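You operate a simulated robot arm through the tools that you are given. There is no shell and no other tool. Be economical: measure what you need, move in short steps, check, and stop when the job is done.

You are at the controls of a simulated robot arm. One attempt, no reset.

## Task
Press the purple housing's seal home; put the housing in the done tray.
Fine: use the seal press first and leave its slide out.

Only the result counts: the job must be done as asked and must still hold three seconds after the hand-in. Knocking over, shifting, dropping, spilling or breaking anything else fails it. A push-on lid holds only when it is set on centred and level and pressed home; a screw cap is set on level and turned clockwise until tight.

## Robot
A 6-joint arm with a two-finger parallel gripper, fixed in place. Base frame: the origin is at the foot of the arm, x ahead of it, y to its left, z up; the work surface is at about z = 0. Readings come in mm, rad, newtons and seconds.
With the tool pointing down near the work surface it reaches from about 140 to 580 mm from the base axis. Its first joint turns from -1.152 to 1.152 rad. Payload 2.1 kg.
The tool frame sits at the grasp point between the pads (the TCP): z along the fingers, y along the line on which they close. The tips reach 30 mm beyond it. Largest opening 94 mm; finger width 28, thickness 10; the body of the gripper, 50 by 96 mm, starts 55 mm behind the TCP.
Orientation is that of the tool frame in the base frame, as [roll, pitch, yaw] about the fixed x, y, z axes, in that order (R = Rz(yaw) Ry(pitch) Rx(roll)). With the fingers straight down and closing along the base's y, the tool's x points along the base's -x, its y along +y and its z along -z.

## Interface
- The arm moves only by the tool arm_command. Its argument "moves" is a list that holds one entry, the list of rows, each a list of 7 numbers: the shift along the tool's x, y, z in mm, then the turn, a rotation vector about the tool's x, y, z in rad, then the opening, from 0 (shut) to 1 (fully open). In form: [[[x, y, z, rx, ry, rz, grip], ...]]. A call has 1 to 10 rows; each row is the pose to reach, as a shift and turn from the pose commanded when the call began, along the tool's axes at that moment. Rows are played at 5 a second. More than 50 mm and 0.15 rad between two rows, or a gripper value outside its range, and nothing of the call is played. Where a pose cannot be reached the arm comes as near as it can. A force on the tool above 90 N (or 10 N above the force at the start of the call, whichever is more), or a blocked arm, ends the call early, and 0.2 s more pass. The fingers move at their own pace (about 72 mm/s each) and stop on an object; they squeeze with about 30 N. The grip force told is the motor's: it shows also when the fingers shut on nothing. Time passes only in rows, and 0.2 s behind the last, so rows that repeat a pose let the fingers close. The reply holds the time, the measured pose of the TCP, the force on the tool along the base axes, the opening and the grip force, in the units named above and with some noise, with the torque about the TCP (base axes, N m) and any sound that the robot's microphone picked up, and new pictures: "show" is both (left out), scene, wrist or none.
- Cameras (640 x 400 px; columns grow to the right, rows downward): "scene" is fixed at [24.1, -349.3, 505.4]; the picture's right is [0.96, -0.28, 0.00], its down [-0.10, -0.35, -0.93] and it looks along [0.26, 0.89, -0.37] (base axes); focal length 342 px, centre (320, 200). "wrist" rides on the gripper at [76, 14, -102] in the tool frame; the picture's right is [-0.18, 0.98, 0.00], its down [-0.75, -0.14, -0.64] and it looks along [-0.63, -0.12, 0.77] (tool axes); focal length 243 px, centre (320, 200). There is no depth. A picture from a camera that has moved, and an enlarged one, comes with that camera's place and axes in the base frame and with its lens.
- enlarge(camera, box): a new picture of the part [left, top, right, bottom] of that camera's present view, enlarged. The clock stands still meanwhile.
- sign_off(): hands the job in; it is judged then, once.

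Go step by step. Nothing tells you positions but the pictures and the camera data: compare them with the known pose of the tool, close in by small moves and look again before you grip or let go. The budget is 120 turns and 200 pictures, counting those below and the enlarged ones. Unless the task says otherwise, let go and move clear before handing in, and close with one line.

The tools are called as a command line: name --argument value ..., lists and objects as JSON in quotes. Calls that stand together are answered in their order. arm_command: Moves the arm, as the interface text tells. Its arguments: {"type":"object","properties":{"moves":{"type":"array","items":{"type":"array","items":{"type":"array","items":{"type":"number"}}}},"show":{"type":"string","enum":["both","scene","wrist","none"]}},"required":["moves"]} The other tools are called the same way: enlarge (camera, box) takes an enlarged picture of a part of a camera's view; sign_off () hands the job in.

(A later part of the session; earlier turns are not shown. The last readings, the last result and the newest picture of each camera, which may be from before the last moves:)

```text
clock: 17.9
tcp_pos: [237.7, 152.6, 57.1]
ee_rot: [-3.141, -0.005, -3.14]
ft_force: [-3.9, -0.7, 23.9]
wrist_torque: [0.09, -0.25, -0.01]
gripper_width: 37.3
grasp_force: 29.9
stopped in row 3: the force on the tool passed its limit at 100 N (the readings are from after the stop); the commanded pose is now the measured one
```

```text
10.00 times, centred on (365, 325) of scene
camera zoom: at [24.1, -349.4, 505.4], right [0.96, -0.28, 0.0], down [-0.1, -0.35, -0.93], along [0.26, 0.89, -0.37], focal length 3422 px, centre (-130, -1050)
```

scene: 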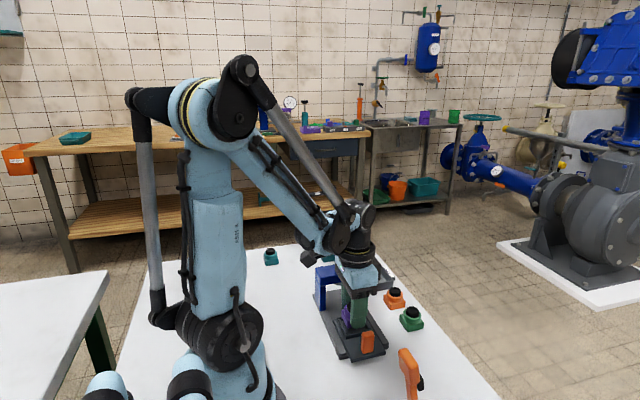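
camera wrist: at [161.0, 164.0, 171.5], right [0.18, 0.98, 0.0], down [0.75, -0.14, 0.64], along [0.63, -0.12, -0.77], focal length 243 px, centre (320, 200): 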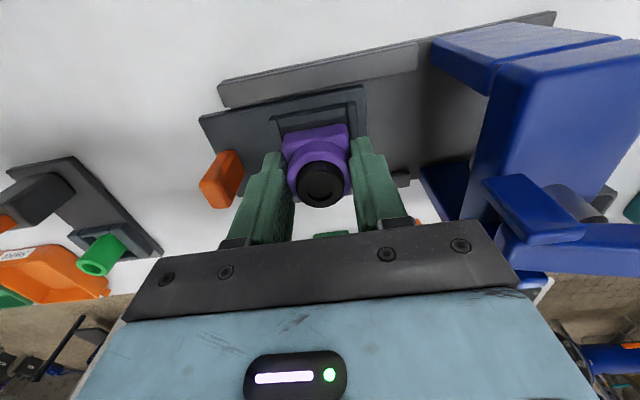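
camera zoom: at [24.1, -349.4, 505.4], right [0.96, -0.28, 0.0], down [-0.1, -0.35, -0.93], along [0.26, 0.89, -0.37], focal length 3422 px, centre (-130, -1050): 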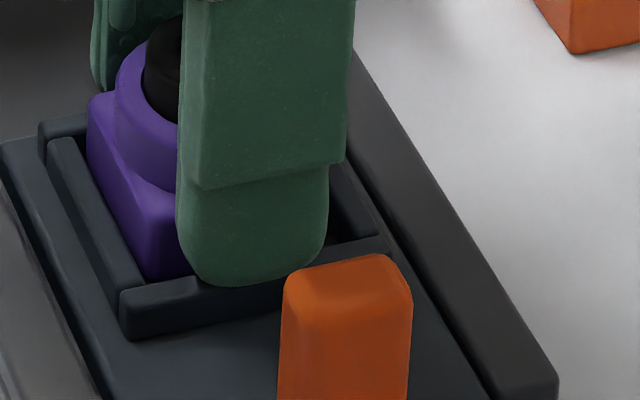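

Contact was made at about the expected seating depth (no tilt visible). I relieve the load slightly, open the fingers and look.

arm_command --moves '[[[0, 0, -0.5, 0, 0, 0, 0], [0, 0, -0.5, 0, 0, 0, 0.45], [0, 0, -0.5, 0, 0, 0, 0.5], [0, 0, -0.5, 0, 0, 0, 0.6], [0, 0, -20, 0, 0, 0, 0.6], [0, 0, -50, 0, 0, 0, 0.6], [0, 0, -80, 0, 0, 0, 0.6]]]'

enlarge --camera "wrist" --box '[240, 60, 400, 160]'

enlarge --camera "scene" --box '[320, 285, 400, 350]'

```text
clock: 19.5
tcp_pos: [238.8, 151.2, 137.3]
ee_rot: [-3.141, -0.002, 3.141]
ft_force: [0.3, 0.3, 0.5]
wrist_torque: [0.0, 0.0, 0.01]
gripper_width: 56.4
grasp_force: 0.0
camera wrist: at [162.7, 164.3, 239.3], right [0.18, 0.98, 0.0], down [0.76, -0.14, 0.64], along [0.63, -0.12, -0.77], focal length 243 px, centre (320, 200)
```

scene: 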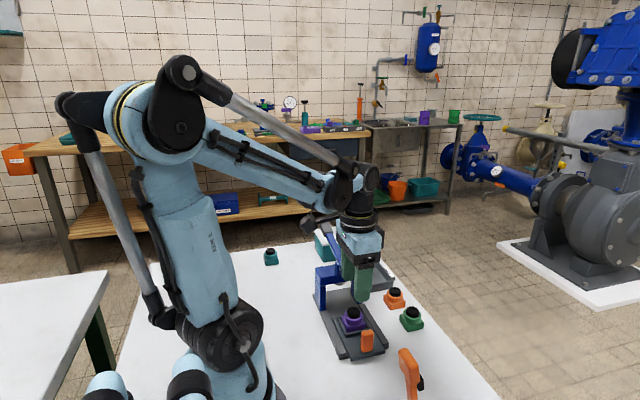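
wrist: 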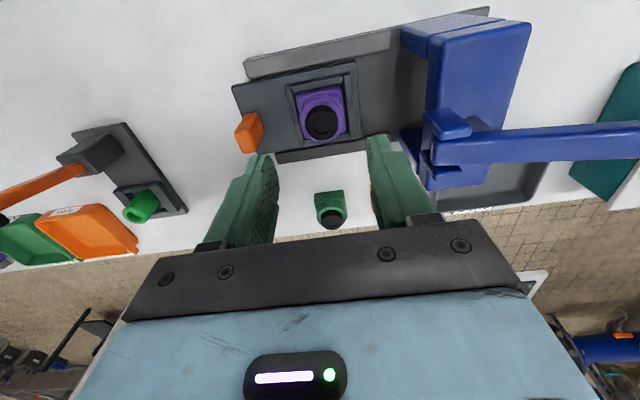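

```text
4.00 times, centred on (320, 110) of wrist
camera zoom: at [162.7, 164.3, 239.3], right [0.18, 0.98, 0.0], down [0.76, -0.14, 0.64], along [0.63, -0.12, -0.77], focal length 970 px, centre (320, 560)
```

zoom: 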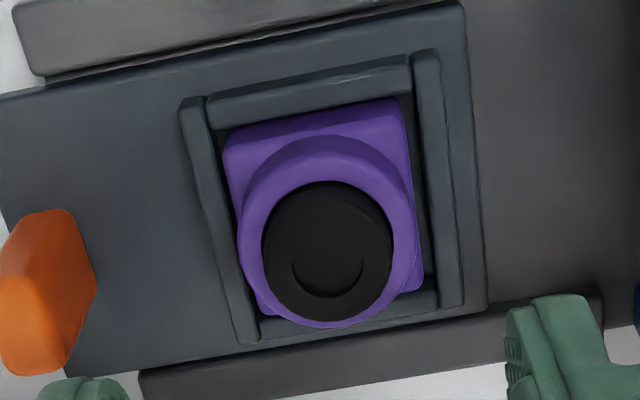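

```text
6.15 times, centred on (360, 318) of scene
camera zoom: at [24.1, -349.3, 505.4], right [0.96, -0.28, 0.0], down [-0.1, -0.35, -0.93], along [0.26, 0.89, -0.37], focal length 2106 px, centre (74, -523)
```

zoom: 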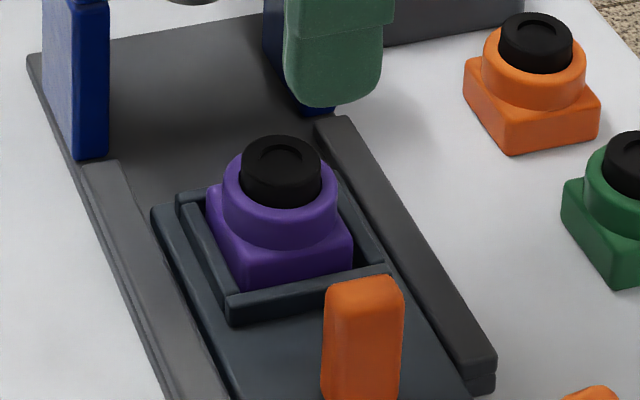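

The housing is seated squarely in the nest. Next I turn the gripper 90° (so its narrow side faces the press frame) and go above the slide handle at about (240, 85).

arm_command --moves '[[[0, -7, 0, 0, 0, -0.15, 0.6], [0, -14, 0, 0, 0, -0.3, 0.6], [0, -21, 0, 0, 0, -0.45, 0.6], [0, -28, 0, 0, 0, -0.6, 0.6], [0, -35, 0, 0, 0, -0.75, 0.6], [0, -42, 0, 0, 0, -0.9, 0.6], [0, -49, 0, 0, 0, -1.05, 0.6], [0, -56, 0, 0, 0, -1.2, 0.6], [0, -62, 0, 0, 0, -1.35, 0.6], [0, -66, 0, 0, 0, -1.5, 0.6]]]' --show "none"

arm_command --moves '[[[0, 0, 0, 0, 0, -0.07, 0.4], [0, 0, 0, 0, 0, -0.07, 0.4]]]'

enlarge --camera "scene" --box '[300, 250, 420, 370]'

```text
clock: 21.7
tcp_pos: [239.2, 84.2, 137.1]
ee_rot: [3.138, -0.001, -1.641]
ft_force: [-0.6, -0.9, -0.6]
wrist_torque: [0.02, -0.01, -0.01]
gripper_width: 56.3
grasp_force: 0.0
```

```text
clock: 22.3
tcp_pos: [239.5, 84.7, 136.7]
ee_rot: [3.138, 0.001, -1.571]
ft_force: [-0.3, -0.6, -0.4]
wrist_torque: [0.0, 0.02, -0.03]
gripper_width: 37.4
grasp_force: 0.1
camera wrist: at [225.1, 7.5, 239.2], right [-0.98, 0.18, 0.0], down [0.14, 0.75, 0.64], along [0.12, 0.63, -0.77], focal length 243 px, centre (320, 200)
```

scene: 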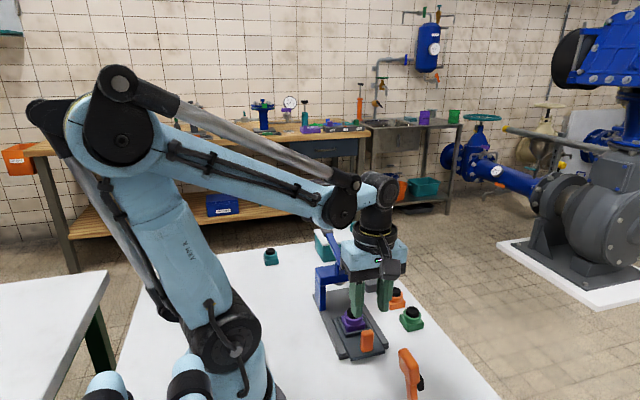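
wrist: 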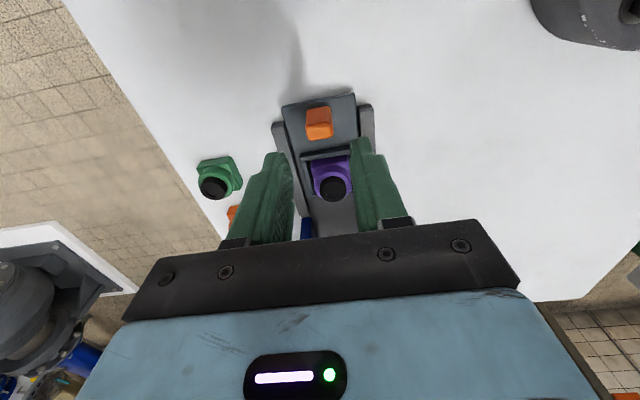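

```text
3.33 times, centred on (360, 310) of scene
camera zoom: at [24.1, -349.3, 505.4], right [0.96, -0.28, 0.0], down [-0.1, -0.35, -0.93], along [0.26, 0.89, -0.37], focal length 1141 px, centre (187, -167)
```

zoom: 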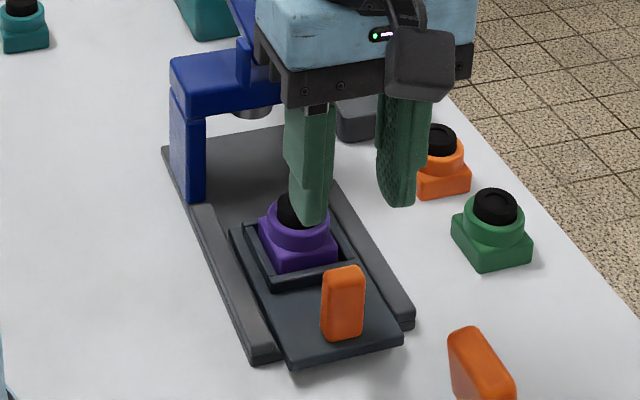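

enlarge --camera "wrist" --box '[260, 80, 400, 180]'

```text
4.00 times, centred on (330, 130) of wrist
camera zoom: at [225.1, 7.5, 239.2], right [-0.98, 0.18, 0.0], down [0.14, 0.75, 0.64], along [0.12, 0.63, -0.77], focal length 970 px, centre (280, 480)
```

zoom: 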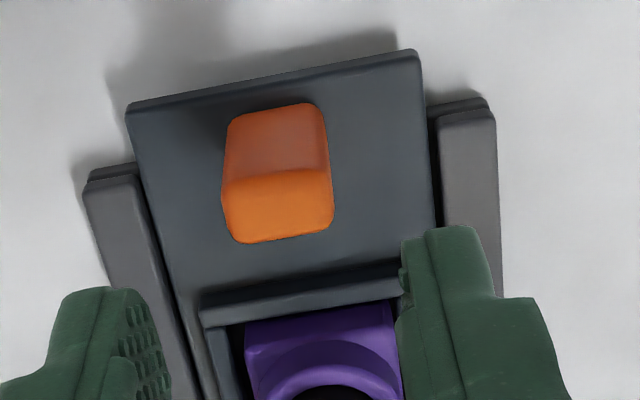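

The handle spans about x 230–250, y 82–94, top at z≈58. I lower over it and grip it across x.

arm_command --moves '[[[-3.3, 0, 40, 0, 0, 0, 0.4], [-3.3, 0, 76, 0, 0, 0, 0.4], [-3.3, 0, 76, 0, 0, 0, 0.2], [-3.3, 0, 76, 0, 0, 0, 0], [-3.3, 0, 76, 0, 0, 0, 0]]]'

enlarge --camera "scene" --box '[300, 250, 420, 370]'

```text
clock: 23.5
tcp_pos: [240.4, 88.5, 61.2]
ee_rot: [-3.14, 0.001, -1.573]
ft_force: [27.0, 0.6, -32.7]
wrist_torque: [-0.2, 0.5, 0.2]
gripper_width: 22.0
grasp_force: 44.7
camera wrist: at [225.3, 11.2, 162.9], right [-0.98, 0.19, 0.0], down [0.14, 0.75, 0.64], along [0.12, 0.63, -0.77], focal length 243 px, centre (320, 200)
```

scene: 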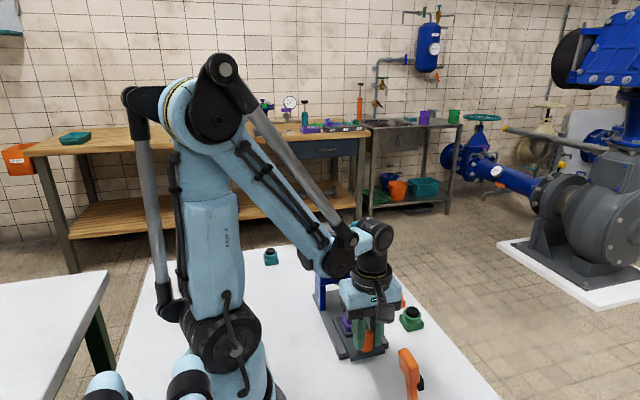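
wrist: 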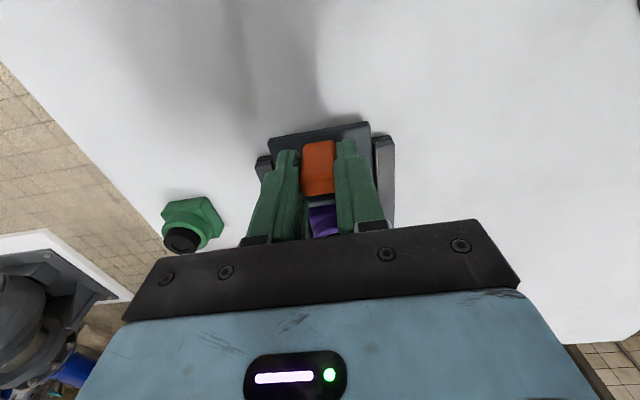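

```text
3.33 times, centred on (360, 310) of scene
camera zoom: at [24.2, -349.3, 505.5], right [0.96, -0.28, 0.0], down [-0.1, -0.35, -0.93], along [0.26, 0.89, -0.37], focal length 1141 px, centre (187, -167)
```

zoom: 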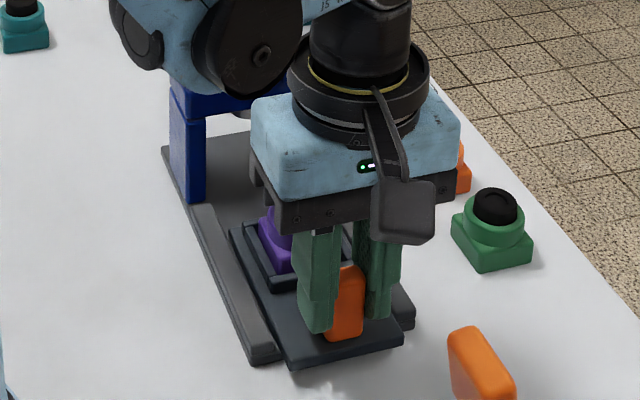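

The handle is gripped; a side load shows I'm about 1 mm off in x. I relieve it and start pushing the slide in by 20 mm.

arm_command --moves '[[[0, -1, 0.5, 0, 0, 0, 0], [-4, -1, 0.5, 0, 0, 0, 0], [-10, -1, 0.5, 0, 0, 0, 0], [-16, -1, 0.5, 0, 0, 0, 0], [-20, -1, 0.5, 0, 0, 0, 0]]]'

enlarge --camera "scene" --box '[300, 230, 420, 370]'

```text
clock: 24.7
tcp_pos: [240.7, 109.9, 61.1]
ee_rot: [3.139, 0.0, -1.572]
ft_force: [14.0, -1.8, 34.6]
wrist_torque: [-0.13, -0.5, 0.04]
gripper_width: 22.0
grasp_force: 44.9
camera wrist: at [225.8, 31.7, 163.0], right [-0.98, 0.19, 0.0], down [0.14, 0.75, 0.64], along [0.12, 0.63, -0.77], focal length 243 px, centre (320, 200)
```

scene: 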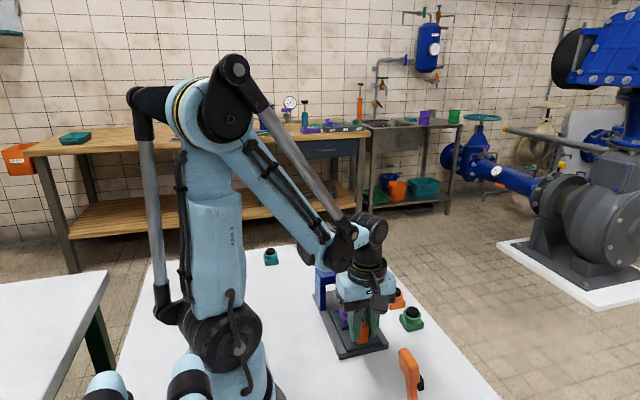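
wrist: 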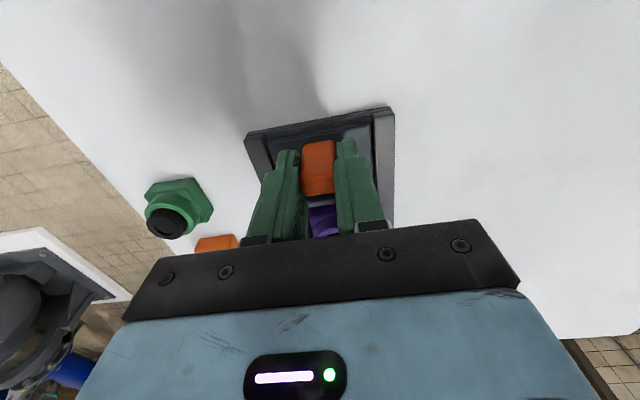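

```text
2.86 times, centred on (360, 300) of scene
camera zoom: at [24.0, -349.4, 505.4], right [0.96, -0.28, 0.0], down [-0.1, -0.35, -0.93], along [0.26, 0.89, -0.37], focal length 978 px, centre (206, -86)
```

zoom: 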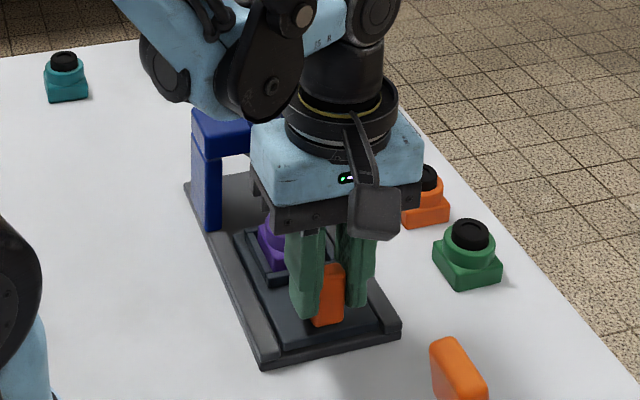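

The slide runs freely. I continue pushing in steps, watching the clearance to the frame.

arm_command --moves '[[[-6, 0, -0.5, 0, 0, 0, 0], [-14, 0, -0.5, 0, 0, 0, 0], [-22, 0, -0.5, 0, 0, 0, 0], [-30, 0, -0.5, 0, 0, 0, 0], [-36, 0, -0.5, 0, 0, 0, 0], [-42, 0, -0.5, 0, 0, 0, 0]]]'

enlarge --camera "scene" --box '[300, 230, 420, 370]'

```text
clock: 26.1
tcp_pos: [239.1, 149.6, 60.6]
ee_rot: [3.141, 0.0, -1.573]
ft_force: [16.2, -1.1, 2.8]
wrist_torque: [-0.15, -0.76, 0.15]
gripper_width: 21.8
grasp_force: 44.6
camera wrist: at [225.8, 73.2, 163.0], right [-0.98, 0.19, 0.0], down [0.14, 0.75, 0.64], along [0.12, 0.63, -0.77], focal length 243 px, centre (320, 200)
```

scene: 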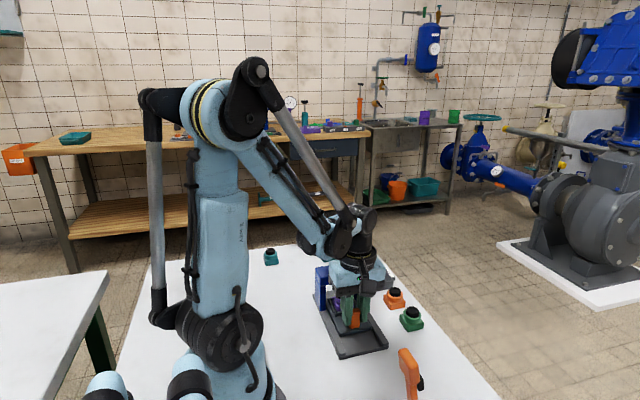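
wrist: 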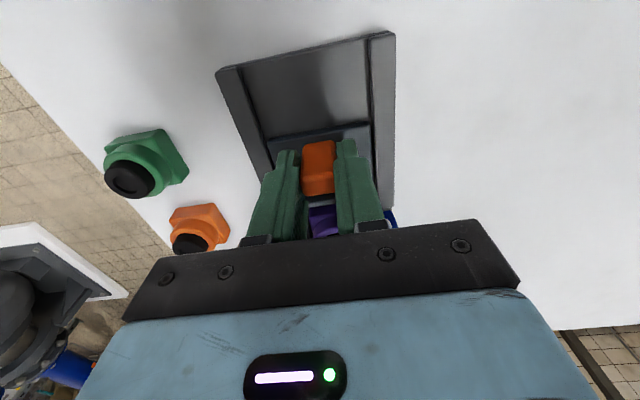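

```text
2.86 times, centred on (360, 300) of scene
camera zoom: at [24.1, -349.3, 505.4], right [0.96, -0.28, 0.0], down [-0.1, -0.35, -0.93], along [0.26, 0.89, -0.37], focal length 978 px, centre (206, -86)
```

zoom: 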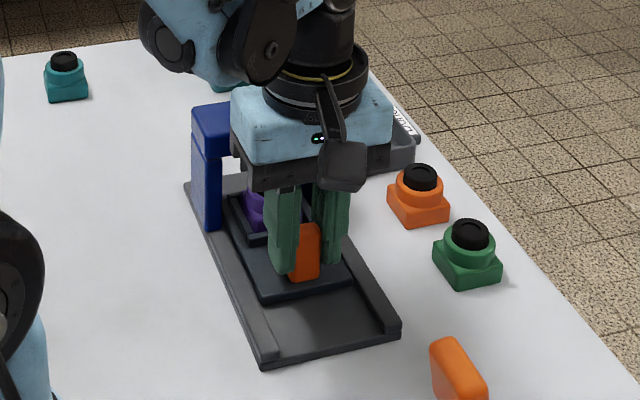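

About 62 mm pushed; roughly 20–25 mm more. I proceed more slowly.

arm_command --moves '[[[-4, 0, 0, 0, 0, 0, 0], [-8, 0, 0, 0, 0, 0, 0], [-12, 0, 0, 0, 0, 0, 0], [-16, 0, 0, 0, 0, 0, 0]]]'

enlarge --camera "scene" --box '[300, 230, 420, 350]'

```text
clock: 27.1
tcp_pos: [239.5, 167.0, 60.5]
ee_rot: [3.139, 0.0, -1.573]
ft_force: [15.3, -2.0, 1.0]
wrist_torque: [0.05, -0.71, 0.12]
gripper_width: 21.8
grasp_force: 44.6
camera wrist: at [225.8, 89.3, 163.0], right [-0.98, 0.19, 0.0], down [0.14, 0.75, 0.64], along [0.12, 0.63, -0.77], focal length 243 px, centre (320, 200)
```

scene: 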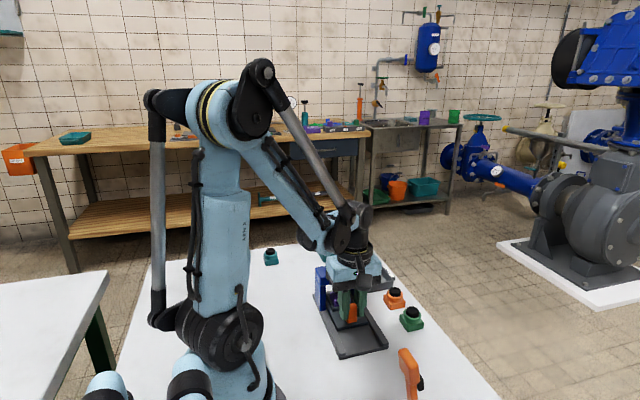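
wrist: 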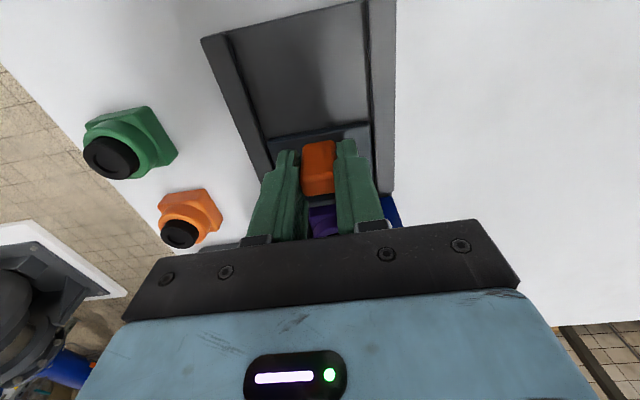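

```text
3.33 times, centred on (360, 290) of scene
camera zoom: at [24.1, -349.3, 505.4], right [0.96, -0.28, 0.0], down [-0.1, -0.35, -0.93], along [0.26, 0.89, -0.37], focal length 1141 px, centre (187, -100)
```

zoom: 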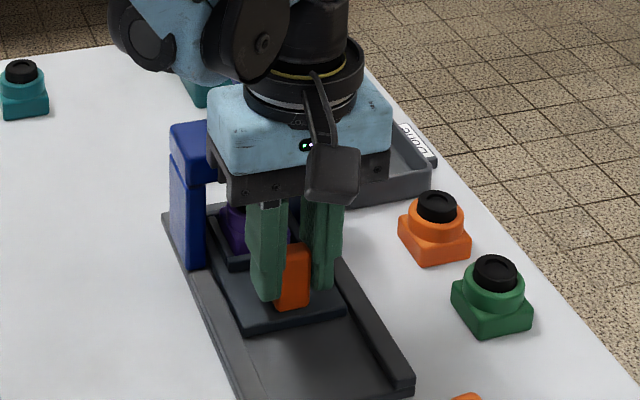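

arm_command --moves '[[[-2, 0, 0, 0, 0, 0, 0], [-4, 0, 0, 0, 0, 0, 0], [-6, 0, 0, 0, 0, 0, 0], [-8, 0, 0, 0, 0, 0, 0], [-9, 0, 0, 0, 0, 0, 0], [-10, 0, 0, 0, 0, 0, 0]]]'

enlarge --camera "scene" --box '[300, 230, 420, 350]'

```text
clock: 28.0
tcp_pos: [240.6, 166.4, 61.0]
ee_rot: [3.141, -0.016, -1.577]
ft_force: [-0.7, -13.8, 15.3]
wrist_torque: [2.22, -0.69, 0.56]
gripper_width: 21.4
grasp_force: 45.3
stopped in row 4: the force on the tool passed its limit at 97 N (the readings are from after the stop); the commanded pose is now the measured one
camera wrist: at [225.5, 91.6, 164.1], right [-0.98, 0.19, 0.0], down [0.15, 0.76, 0.63], along [0.12, 0.62, -0.78], focal length 243 px, centre (320, 200)
```

scene: 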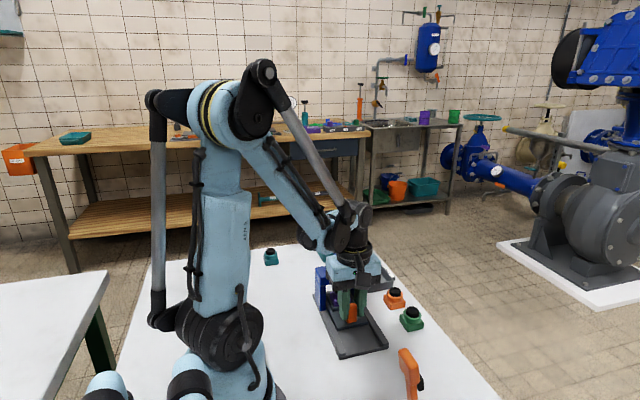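
wrist: 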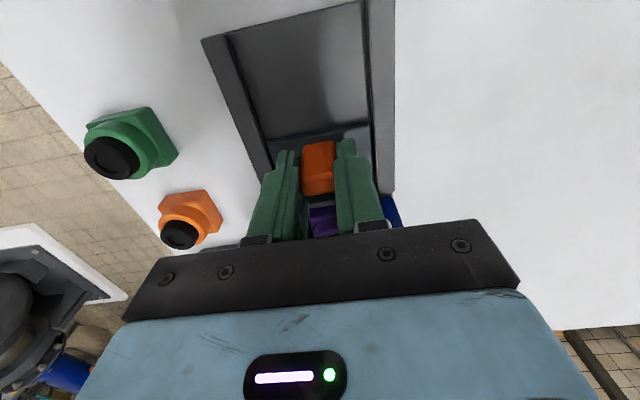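

```text
3.33 times, centred on (360, 290) of scene
camera zoom: at [24.1, -349.3, 505.4], right [0.96, -0.28, 0.0], down [-0.1, -0.35, -0.93], along [0.26, 0.89, -0.37], focal length 1141 px, centre (187, -100)
```

zoom: 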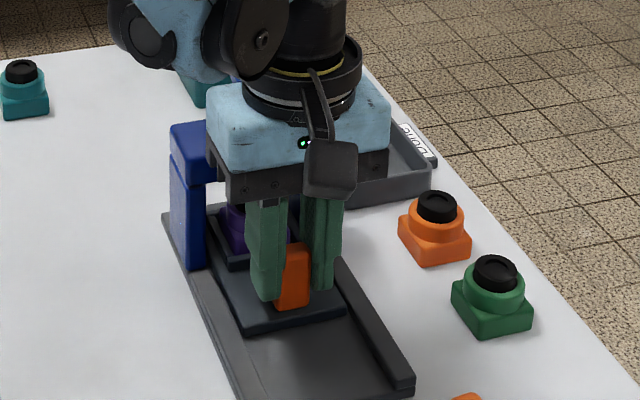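

The torque shows the gripper body touched the frame, not the slide's end stop. I back off 2 mm, release, rise, and will instead push the handle from behind with closed fingers.

arm_command --moves '[[[2, 0, 0, 0, 0, 0, 0], [2, 0, 0, 0, 0, 0, 0.3], [2, 0, 0, 0, 0, 0, 0.4], [2, 0, -20, 0, 0, 0, 0.4], [12, 0, -45, 0, 0, 0, 0.4], [45, 0, -60, 0, 0, 0, 0.4]]]'

enlarge --camera "scene" --box '[300, 220, 420, 350]'

enlarge --camera "wrist" --box '[230, 80, 410, 240]'

```text
clock: 29.4
tcp_pos: [239.5, 123.3, 121.6]
ee_rot: [3.138, -0.015, -1.577]
ft_force: [0.0, -0.1, -0.6]
wrist_torque: [0.01, -0.03, -0.03]
gripper_width: 37.7
grasp_force: 0.2
camera wrist: at [225.4, 47.7, 225.1], right [-0.98, 0.19, 0.0], down [0.15, 0.76, 0.63], along [0.12, 0.62, -0.78], focal length 243 px, centre (320, 200)
```

scene: 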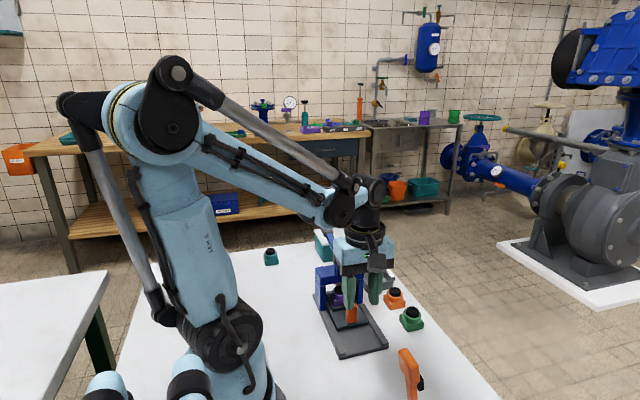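
wrist: 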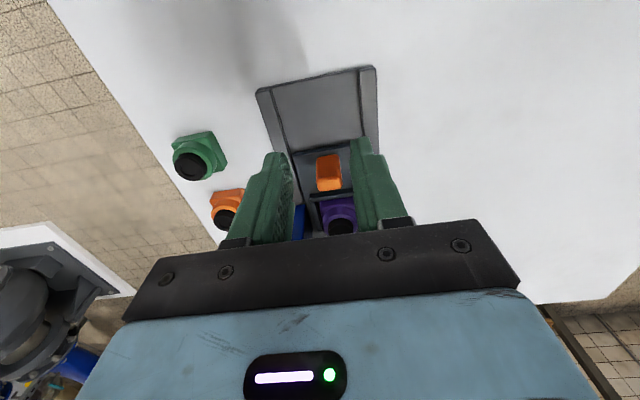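

```text
3.08 times, centred on (360, 285) of scene
camera zoom: at [24.2, -349.3, 505.4], right [0.96, -0.28, 0.0], down [-0.1, -0.35, -0.93], along [0.26, 0.89, -0.37], focal length 1053 px, centre (197, -62)
```

zoom: 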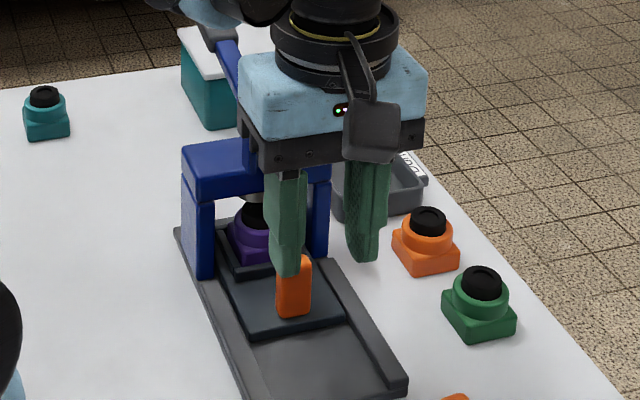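

```text
2.50 times, centred on (320, 160) of wrist
camera zoom: at [225.4, 47.7, 225.1], right [-0.98, 0.19, 0.0], down [0.15, 0.76, 0.63], along [0.12, 0.62, -0.78], focal length 606 px, centre (320, 300)
```

zoom: 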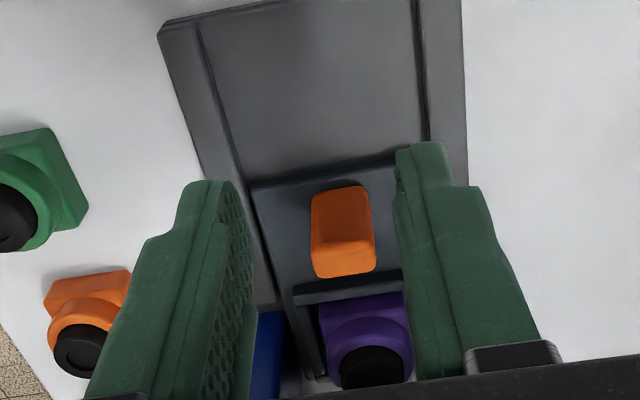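

The slide is nearly in (handle front face at y≈161). I lower the closed fingers in front of the handle and push it the rest of the way.

arm_command --moves '[[[0, 0, 30, 0, 0, 0, 0], [0, 0, 61, 0, 0, 0, 0], [0, 0, 61, 0, 0, 0, 0], [-10, 0, 61, 0, 0, 0, 0], [-18, 0, 61, 0, 0, 0, 0], [-22, 0, 61, 0, 0, 0, 0], [-24, 0, 61, 0, 0, 0, 0], [-26, 0, 61, 0, 0, 0, 0]]]' --show "wrist"

enlarge --camera "scene" --box '[300, 220, 420, 350]'

```text
clock: 31.2
tcp_pos: [240.7, 149.5, 60.1]
ee_rot: [3.139, -0.016, -1.577]
ft_force: [-0.5, -1.4, 0.6]
wrist_torque: [0.01, 0.0, 0.0]
gripper_width: 0.0
grasp_force: 29.9
camera wrist: at [225.4, 73.0, 163.6], right [-0.98, 0.19, 0.0], down [0.15, 0.76, 0.63], along [0.12, 0.62, -0.78], focal length 243 px, centre (320, 200)
```

wrist: 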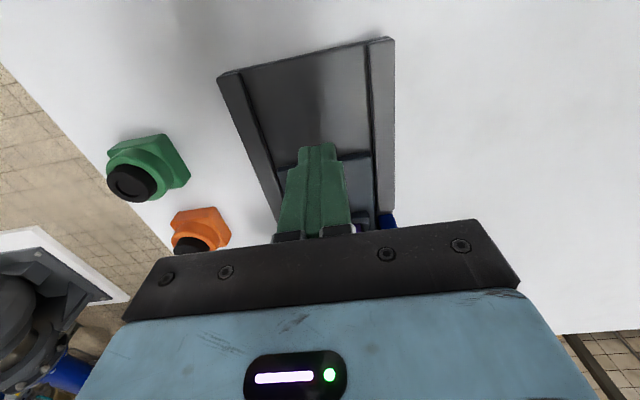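

```text
3.08 times, centred on (360, 285) of scene
camera zoom: at [24.1, -349.3, 505.4], right [0.96, -0.28, 0.0], down [-0.1, -0.35, -0.93], along [0.26, 0.89, -0.37], focal length 1053 px, centre (197, -62)
```

zoom: 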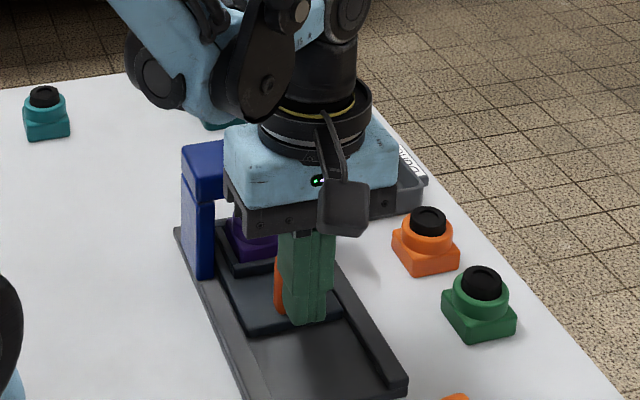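

arm_command --moves '[[[-1, 0, 0, 0, 0, 0, 0], [-2, 0, 0, 0, 0, 0, 0], [-3, 0, 0, 0, 0, 0, 0], [-4, 0, 0, 0, 0, 0, 0]]]' --show "none"

arm_command --moves '[[[-1, 0, 0, 0, 0, 0, 0], [-2, 0, 0, 0, 0, 0, 0], [-3, 0, 0, 0, 0, 0, 0]]]' --show "none"

enlarge --camera "scene" --box '[300, 220, 420, 350]'

```text
clock: 32.2
tcp_pos: [240.6, 152.6, 58.9]
ee_rot: [3.139, -0.017, -1.576]
ft_force: [0.1, -1.0, 0.0]
wrist_torque: [-0.01, 0.02, 0.0]
gripper_width: 0.0
grasp_force: 30.4
```

```text
clock: 33.0
tcp_pos: [241.0, 156.8, 59.3]
ee_rot: [3.138, -0.014, -1.577]
ft_force: [0.3, -0.8, 1.7]
wrist_torque: [0.02, 0.05, 0.03]
gripper_width: 0.0
grasp_force: 29.8
```

```text
3.08 times, centred on (360, 285) of scene
camera zoom: at [24.1, -349.3, 505.4], right [0.96, -0.28, 0.0], down [-0.1, -0.35, -0.93], along [0.26, 0.89, -0.37], focal length 1053 px, centre (197, -62)
```

zoom: 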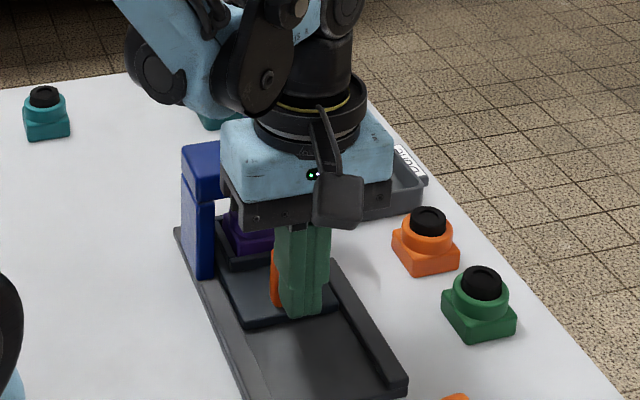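

arm_command --moves '[[[-0.7, 0, 0, 0, 0, 0, 0], [-1.4, 0, 0, 0, 0, 0, 0], [-2, 0, 0, 0, 0, 0, 0]]]' --show "none"

arm_command --moves '[[[-0.7, 0, 0, 0, 0, 0, 0], [-1.4, 0, 0, 0, 0, 0, 0], [-2, 0, 0, 0, 0, 0, 0]]]' --show "none"

enlarge --camera "scene" --box '[300, 220, 420, 350]'

```text
clock: 33.8
tcp_pos: [240.7, 159.1, 59.4]
ee_rot: [3.139, -0.014, -1.576]
ft_force: [0.3, -2.0, 0.4]
wrist_torque: [0.01, 0.0, 0.0]
gripper_width: 0.0
grasp_force: 30.1
```

```text
clock: 34.6
tcp_pos: [239.7, 158.0, 59.2]
ee_rot: [3.141, -0.017, -1.575]
ft_force: [-1.1, -8.3, -2.3]
wrist_torque: [-0.01, -0.01, 0.1]
gripper_width: 0.0
grasp_force: 30.5
```

```text
3.08 times, centred on (360, 285) of scene
camera zoom: at [24.1, -349.3, 505.4], right [0.96, -0.28, 0.0], down [-0.1, -0.35, -0.93], along [0.26, 0.89, -0.37], focal length 1053 px, centre (197, -62)
```

zoom: 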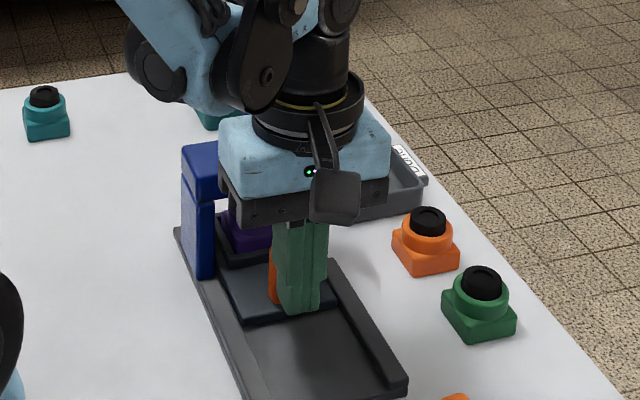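

Force rose to 8 N with no further travel: likely the end stop. One more millimetre to confirm.

arm_command --moves '[[[-0.7, 0, 0, 0, 0, 0, 0], [-1.3, 0, 0, 0, 0, 0, 0]]]' --show "none"

arm_command --moves '[[[3, 0, 0, 0, 0, 0, 0], [15, 0, 0, 0, 0, 0, 0], [35, 0, -10, 0, 0, 0, 0], [50, 0, -50, 0, 0, 0, 0], [60, 0, -90, 0, 0, 0, 0]]]'

enlarge --camera "scene" --box '[300, 215, 400, 315]'

enlarge --camera "wrist" --box '[230, 80, 410, 240]'

```text
clock: 35.2
tcp_pos: [239.7, 159.6, 60.0]
ee_rot: [3.139, -0.021, -1.577]
ft_force: [-0.6, -26.3, -4.9]
wrist_torque: [-0.09, 0.01, 0.13]
gripper_width: 0.2
grasp_force: 30.0
```

```text
clock: 36.4
tcp_pos: [238.8, 103.5, 150.5]
ee_rot: [3.139, -0.014, -1.576]
ft_force: [0.9, -0.2, 0.3]
wrist_torque: [0.01, 0.0, 0.02]
gripper_width: 0.2
grasp_force: 30.6
camera wrist: at [224.7, 27.5, 254.1], right [-0.98, 0.19, 0.0], down [0.15, 0.76, 0.63], along [0.12, 0.62, -0.78], focal length 243 px, centre (320, 200)
```

scene: 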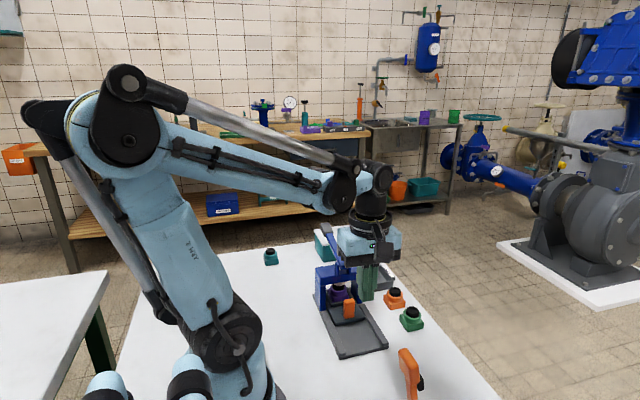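
wrist: 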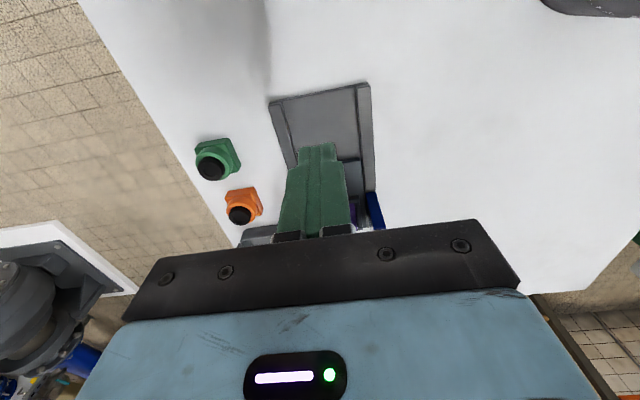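

```text
4.00 times, centred on (350, 265) of scene
camera zoom: at [24.1, -349.3, 505.4], right [0.96, -0.28, 0.0], down [-0.1, -0.35, -0.93], along [0.26, 0.89, -0.37], focal length 1369 px, centre (200, -60)
```

zoom: 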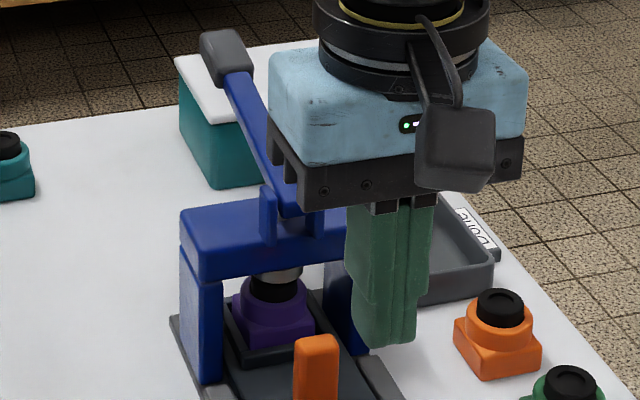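

```text
2.50 times, centred on (320, 160) of wrist
camera zoom: at [224.7, 27.5, 254.1], right [-0.98, 0.19, 0.0], down [0.15, 0.76, 0.63], along [0.12, 0.62, -0.78], focal length 606 px, centre (320, 300)
```

zoom: 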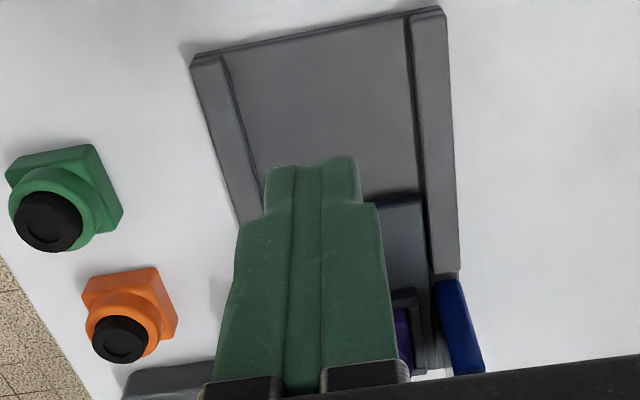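

The slide is home against its stop and the housing stands under the ram. Now I go up and over towards the lever's grey handle (about (239, 337, 148)) for a closer look.

arm_command --moves '[[[0, 0, -40, 0, 0, 0, 0], [0, 0, -80, 0, 0, 0, 0], [-40, 0, -80, 0, 0, 0, 0], [-80, 0, -80, 0, 0, 0, 0], [-120, 0, -80, 0, 0, 0, 0], [-160, 0, -80, 0, 0, 0, 0], [-187, 0, -80, 0, 0, 0, 0], [-187, 0, -80, 0, 0, 0, 0]]]'

enlarge --camera "wrist" --box '[200, 0, 440, 200]'

enlarge --camera "scene" --box '[300, 180, 420, 300]'

```text
clock: 38.2
tcp_pos: [240.5, 291.1, 226.4]
ee_rot: [3.137, -0.013, -1.576]
ft_force: [-1.3, 0.5, 0.1]
wrist_torque: [0.02, -0.01, 0.0]
gripper_width: 0.1
grasp_force: 30.6
camera wrist: at [226.1, 215.8, 330.5], right [-0.98, 0.19, 0.0], down [0.15, 0.76, 0.63], along [0.12, 0.62, -0.78], focal length 243 px, centre (320, 200)
```

scene: 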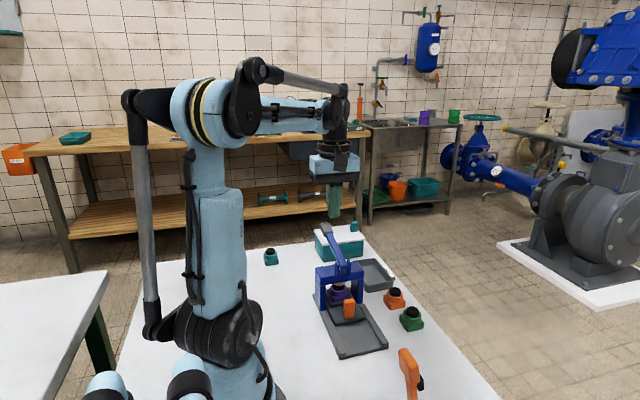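
wrist: 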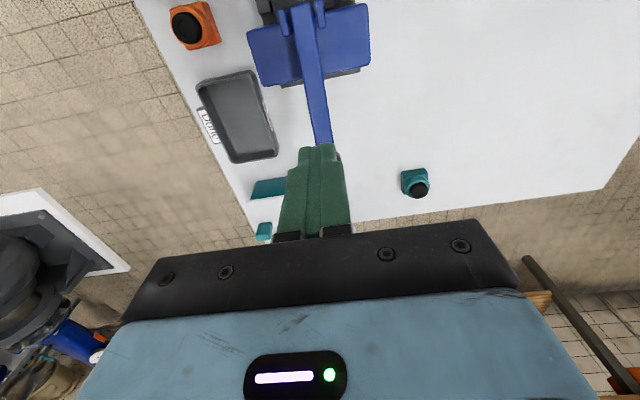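

```text
2.00 times, centred on (320, 100) of wrist
camera zoom: at [226.1, 215.8, 330.5], right [-0.98, 0.19, 0.0], down [0.15, 0.76, 0.63], along [0.12, 0.62, -0.78], focal length 485 px, centre (320, 400)
```

zoom: 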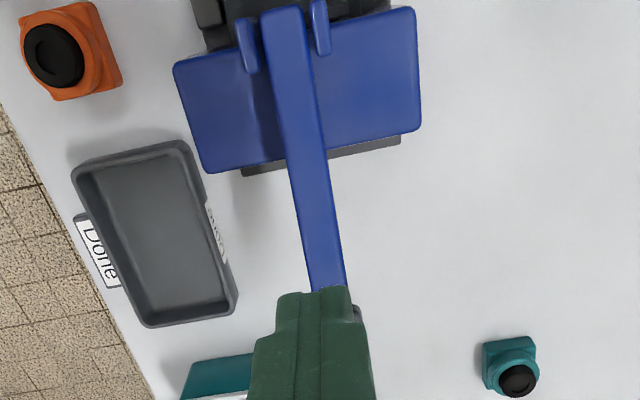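

```text
3.33 times, centred on (360, 240) of scene
camera zoom: at [24.2, -349.3, 505.4], right [0.96, -0.28, 0.0], down [-0.1, -0.35, -0.93], along [0.26, 0.89, -0.37], focal length 1141 px, centre (187, 67)
```

zoom: 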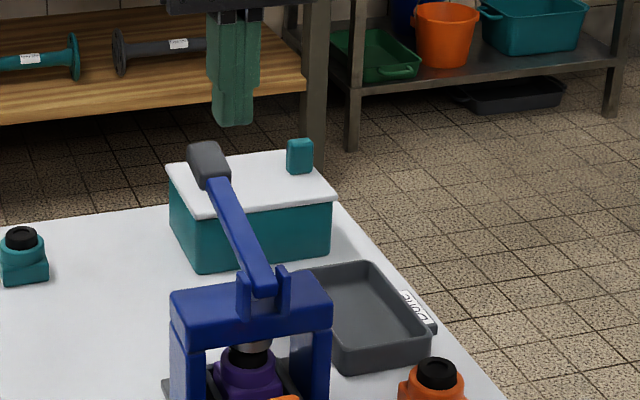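

The lever lies along x≈239; the handle centre is near y≈337, z≈148. I move the closed fingers above it and come down to near contact.

arm_command --moves '[[[-22, 0, 0, 0, 0, 0, 0], [-44, 0, 8, 0, 0, 0, 0], [-44, 0, 20, 0, 0, 0, 0]]]'

enlarge --camera "scene" --box '[290, 180, 390, 280]'

enlarge --camera "wrist" --box '[240, 60, 400, 200]'

```text
clock: 39.0
tcp_pos: [240.3, 335.0, 207.3]
ee_rot: [3.138, -0.013, -1.574]
ft_force: [0.8, -0.4, -0.7]
wrist_torque: [0.0, 0.01, 0.01]
gripper_width: 0.0
grasp_force: 29.9
camera wrist: at [226.4, 259.1, 310.5], right [-0.98, 0.19, 0.0], down [0.15, 0.76, 0.63], along [0.12, 0.62, -0.78], focal length 243 px, centre (320, 200)
```

scene: 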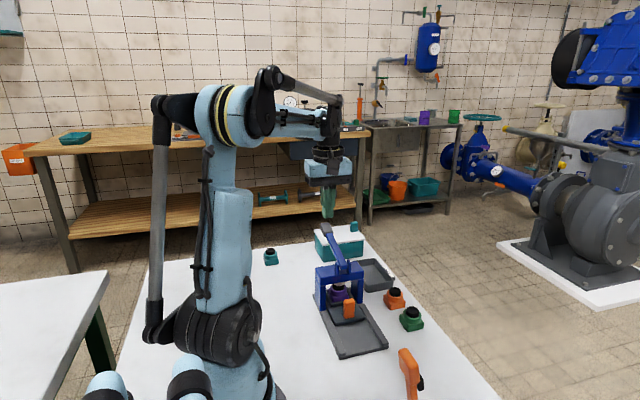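
wrist: 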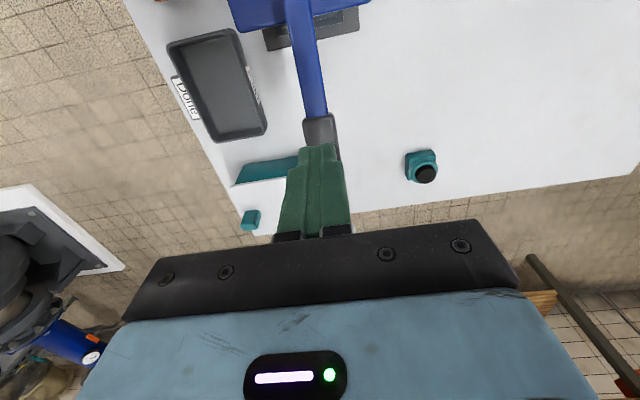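

```text
4.00 times, centred on (340, 230) of scene
camera zoom: at [24.1, -349.3, 505.4], right [0.96, -0.28, 0.0], down [-0.1, -0.35, -0.93], along [0.26, 0.89, -0.37], focal length 1369 px, centre (240, 80)
```

zoom: 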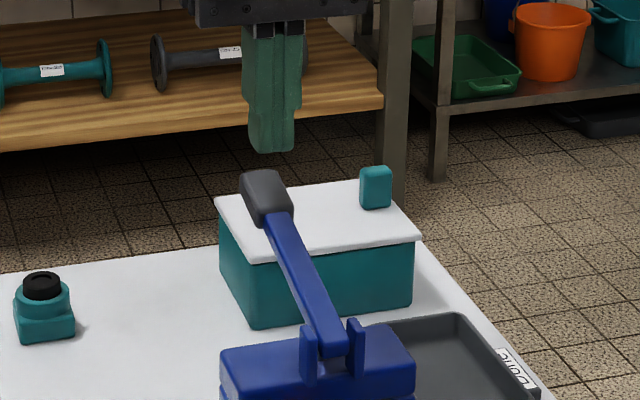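

```text
2.86 times, centred on (320, 130) of wrist
camera zoom: at [226.4, 259.1, 310.5], right [-0.98, 0.19, 0.0], down [0.15, 0.76, 0.63], along [0.12, 0.62, -0.78], focal length 693 px, centre (320, 400)
```

zoom: 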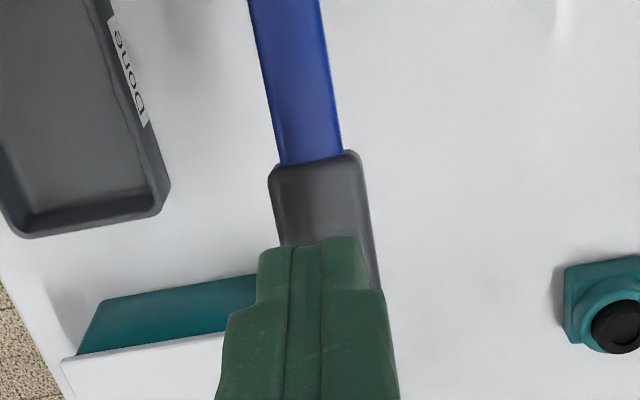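

Fingertips are over the handle. I press down in small steps.

arm_command --moves '[[[0, 1, 6, 0, 0, 0, 0], [0, 1, 12, 0, 0, 0, 0], [0, 1, 17, 0, 0, 0, 0], [0, 1, 22, 0, 0, 0, 0], [0, 1, 27, 0, 0, 0, 0], [0, 1, 32, 0, 0, 0, 0], [0, 1, 37, 0, 0, 0, 0]]]'

enlarge --camera "scene" --box '[290, 200, 390, 300]'

```text
clock: 40.6
tcp_pos: [239.6, 333.5, 169.5]
ee_rot: [3.139, -0.017, -1.577]
ft_force: [0.0, 0.5, 1.6]
wrist_torque: [0.02, -0.02, 0.04]
gripper_width: 0.1
grasp_force: 30.0
camera wrist: at [225.8, 257.6, 273.5], right [-0.98, 0.19, 0.0], down [0.15, 0.76, 0.63], along [0.12, 0.62, -0.78], focal length 243 px, centre (320, 200)
```

scene: 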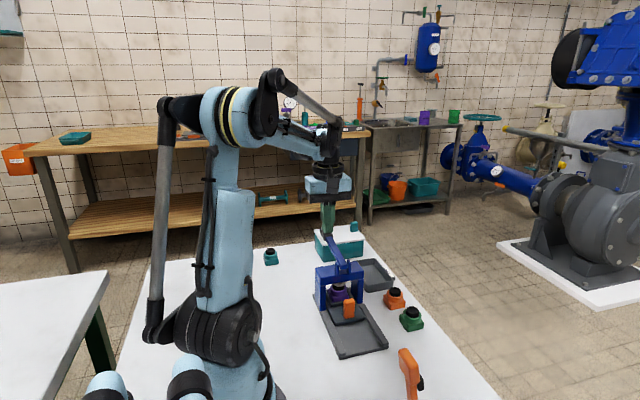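
wrist: 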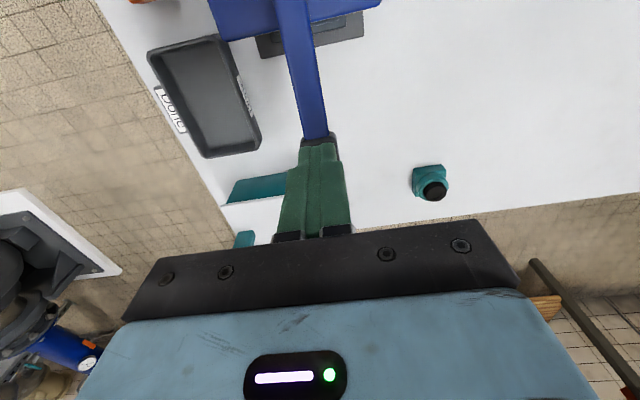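

```text
4.00 times, centred on (340, 250) of scene
camera zoom: at [24.1, -349.3, 505.4], right [0.96, -0.28, 0.0], down [-0.1, -0.35, -0.93], along [0.26, 0.89, -0.37], focal length 1369 px, centre (240, 0)
```

zoom: 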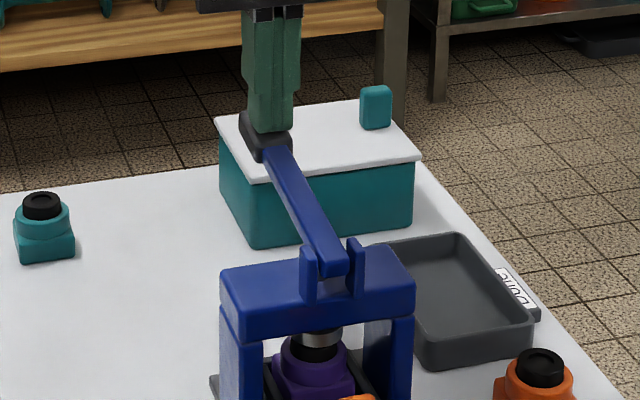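

The lever is moving and the ram is going down. I continue pressing.

arm_command --moves '[[[0, 0, 5, 0, 0, 0, 0], [0, 0, 10, 0, 0, 0, 0], [0, 0, 15, 0, 0, 0, 0], [0, 0, 20, 0, 0, 0, 0], [0, 0, 24, 0, 0, 0, 0], [0, 0, 28, 0, 0, 0, 0], [0, 0, 31, 0, 0, 0, 0]]]' --show "none"

enlarge --camera "scene" --box '[290, 200, 390, 310]'

```text
clock: 42.2
tcp_pos: [240.0, 332.4, 138.3]
ee_rot: [3.141, -0.016, -1.578]
ft_force: [0.8, 2.6, 3.4]
wrist_torque: [0.06, -0.03, 0.03]
gripper_width: 0.0
grasp_force: 29.4
```

```text
3.64 times, centred on (340, 255) of scene
camera zoom: at [24.1, -349.3, 505.4], right [0.96, -0.28, 0.0], down [-0.1, -0.35, -0.93], along [0.26, 0.89, -0.37], focal length 1244 px, centre (247, 0)
```

zoom: 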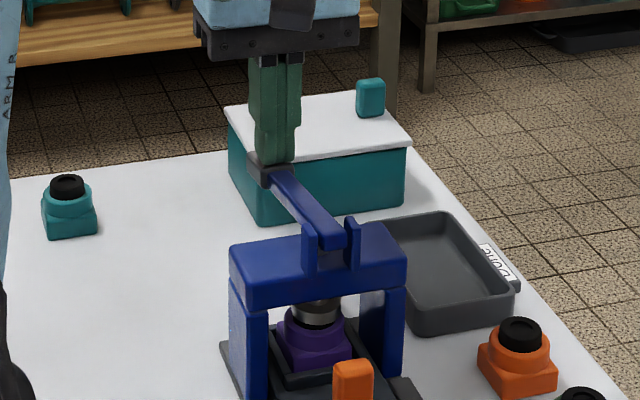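

The ram has reached the seal. I keep pressing until it bottoms out.

arm_command --moves '[[[0, 0, 3, 0, 0, 0, 0], [0, 0, 6, 0, 0, 0, 0], [0, 0, 9, 0, 0, 0, 0], [0, 0, 12, 0, 0, 0, 0], [0, 0, 15, 0, 0, 0, 0], [0, 0, 18, 0, 0, 0, 0]]]' --show "none"

enlarge --camera "scene" --box '[290, 200, 390, 310]'

```text
clock: 43.6
tcp_pos: [240.6, 332.5, 122.8]
ee_rot: [3.14, -0.015, -1.575]
ft_force: [-1.9, -7.8, 67.3]
wrist_torque: [-1.0, -0.11, -0.09]
gripper_width: 0.1
grasp_force: 29.6
```

```text
3.64 times, centred on (340, 255) of scene
camera zoom: at [24.0, -349.6, 505.3], right [0.96, -0.28, 0.0], down [-0.1, -0.35, -0.93], along [0.26, 0.89, -0.37], focal length 1244 px, centre (247, 0)
```

zoom: 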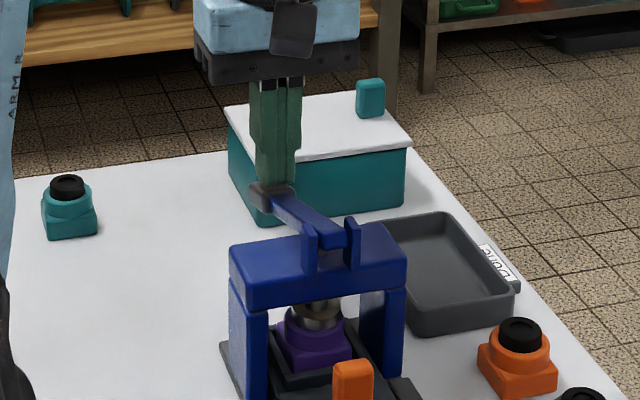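

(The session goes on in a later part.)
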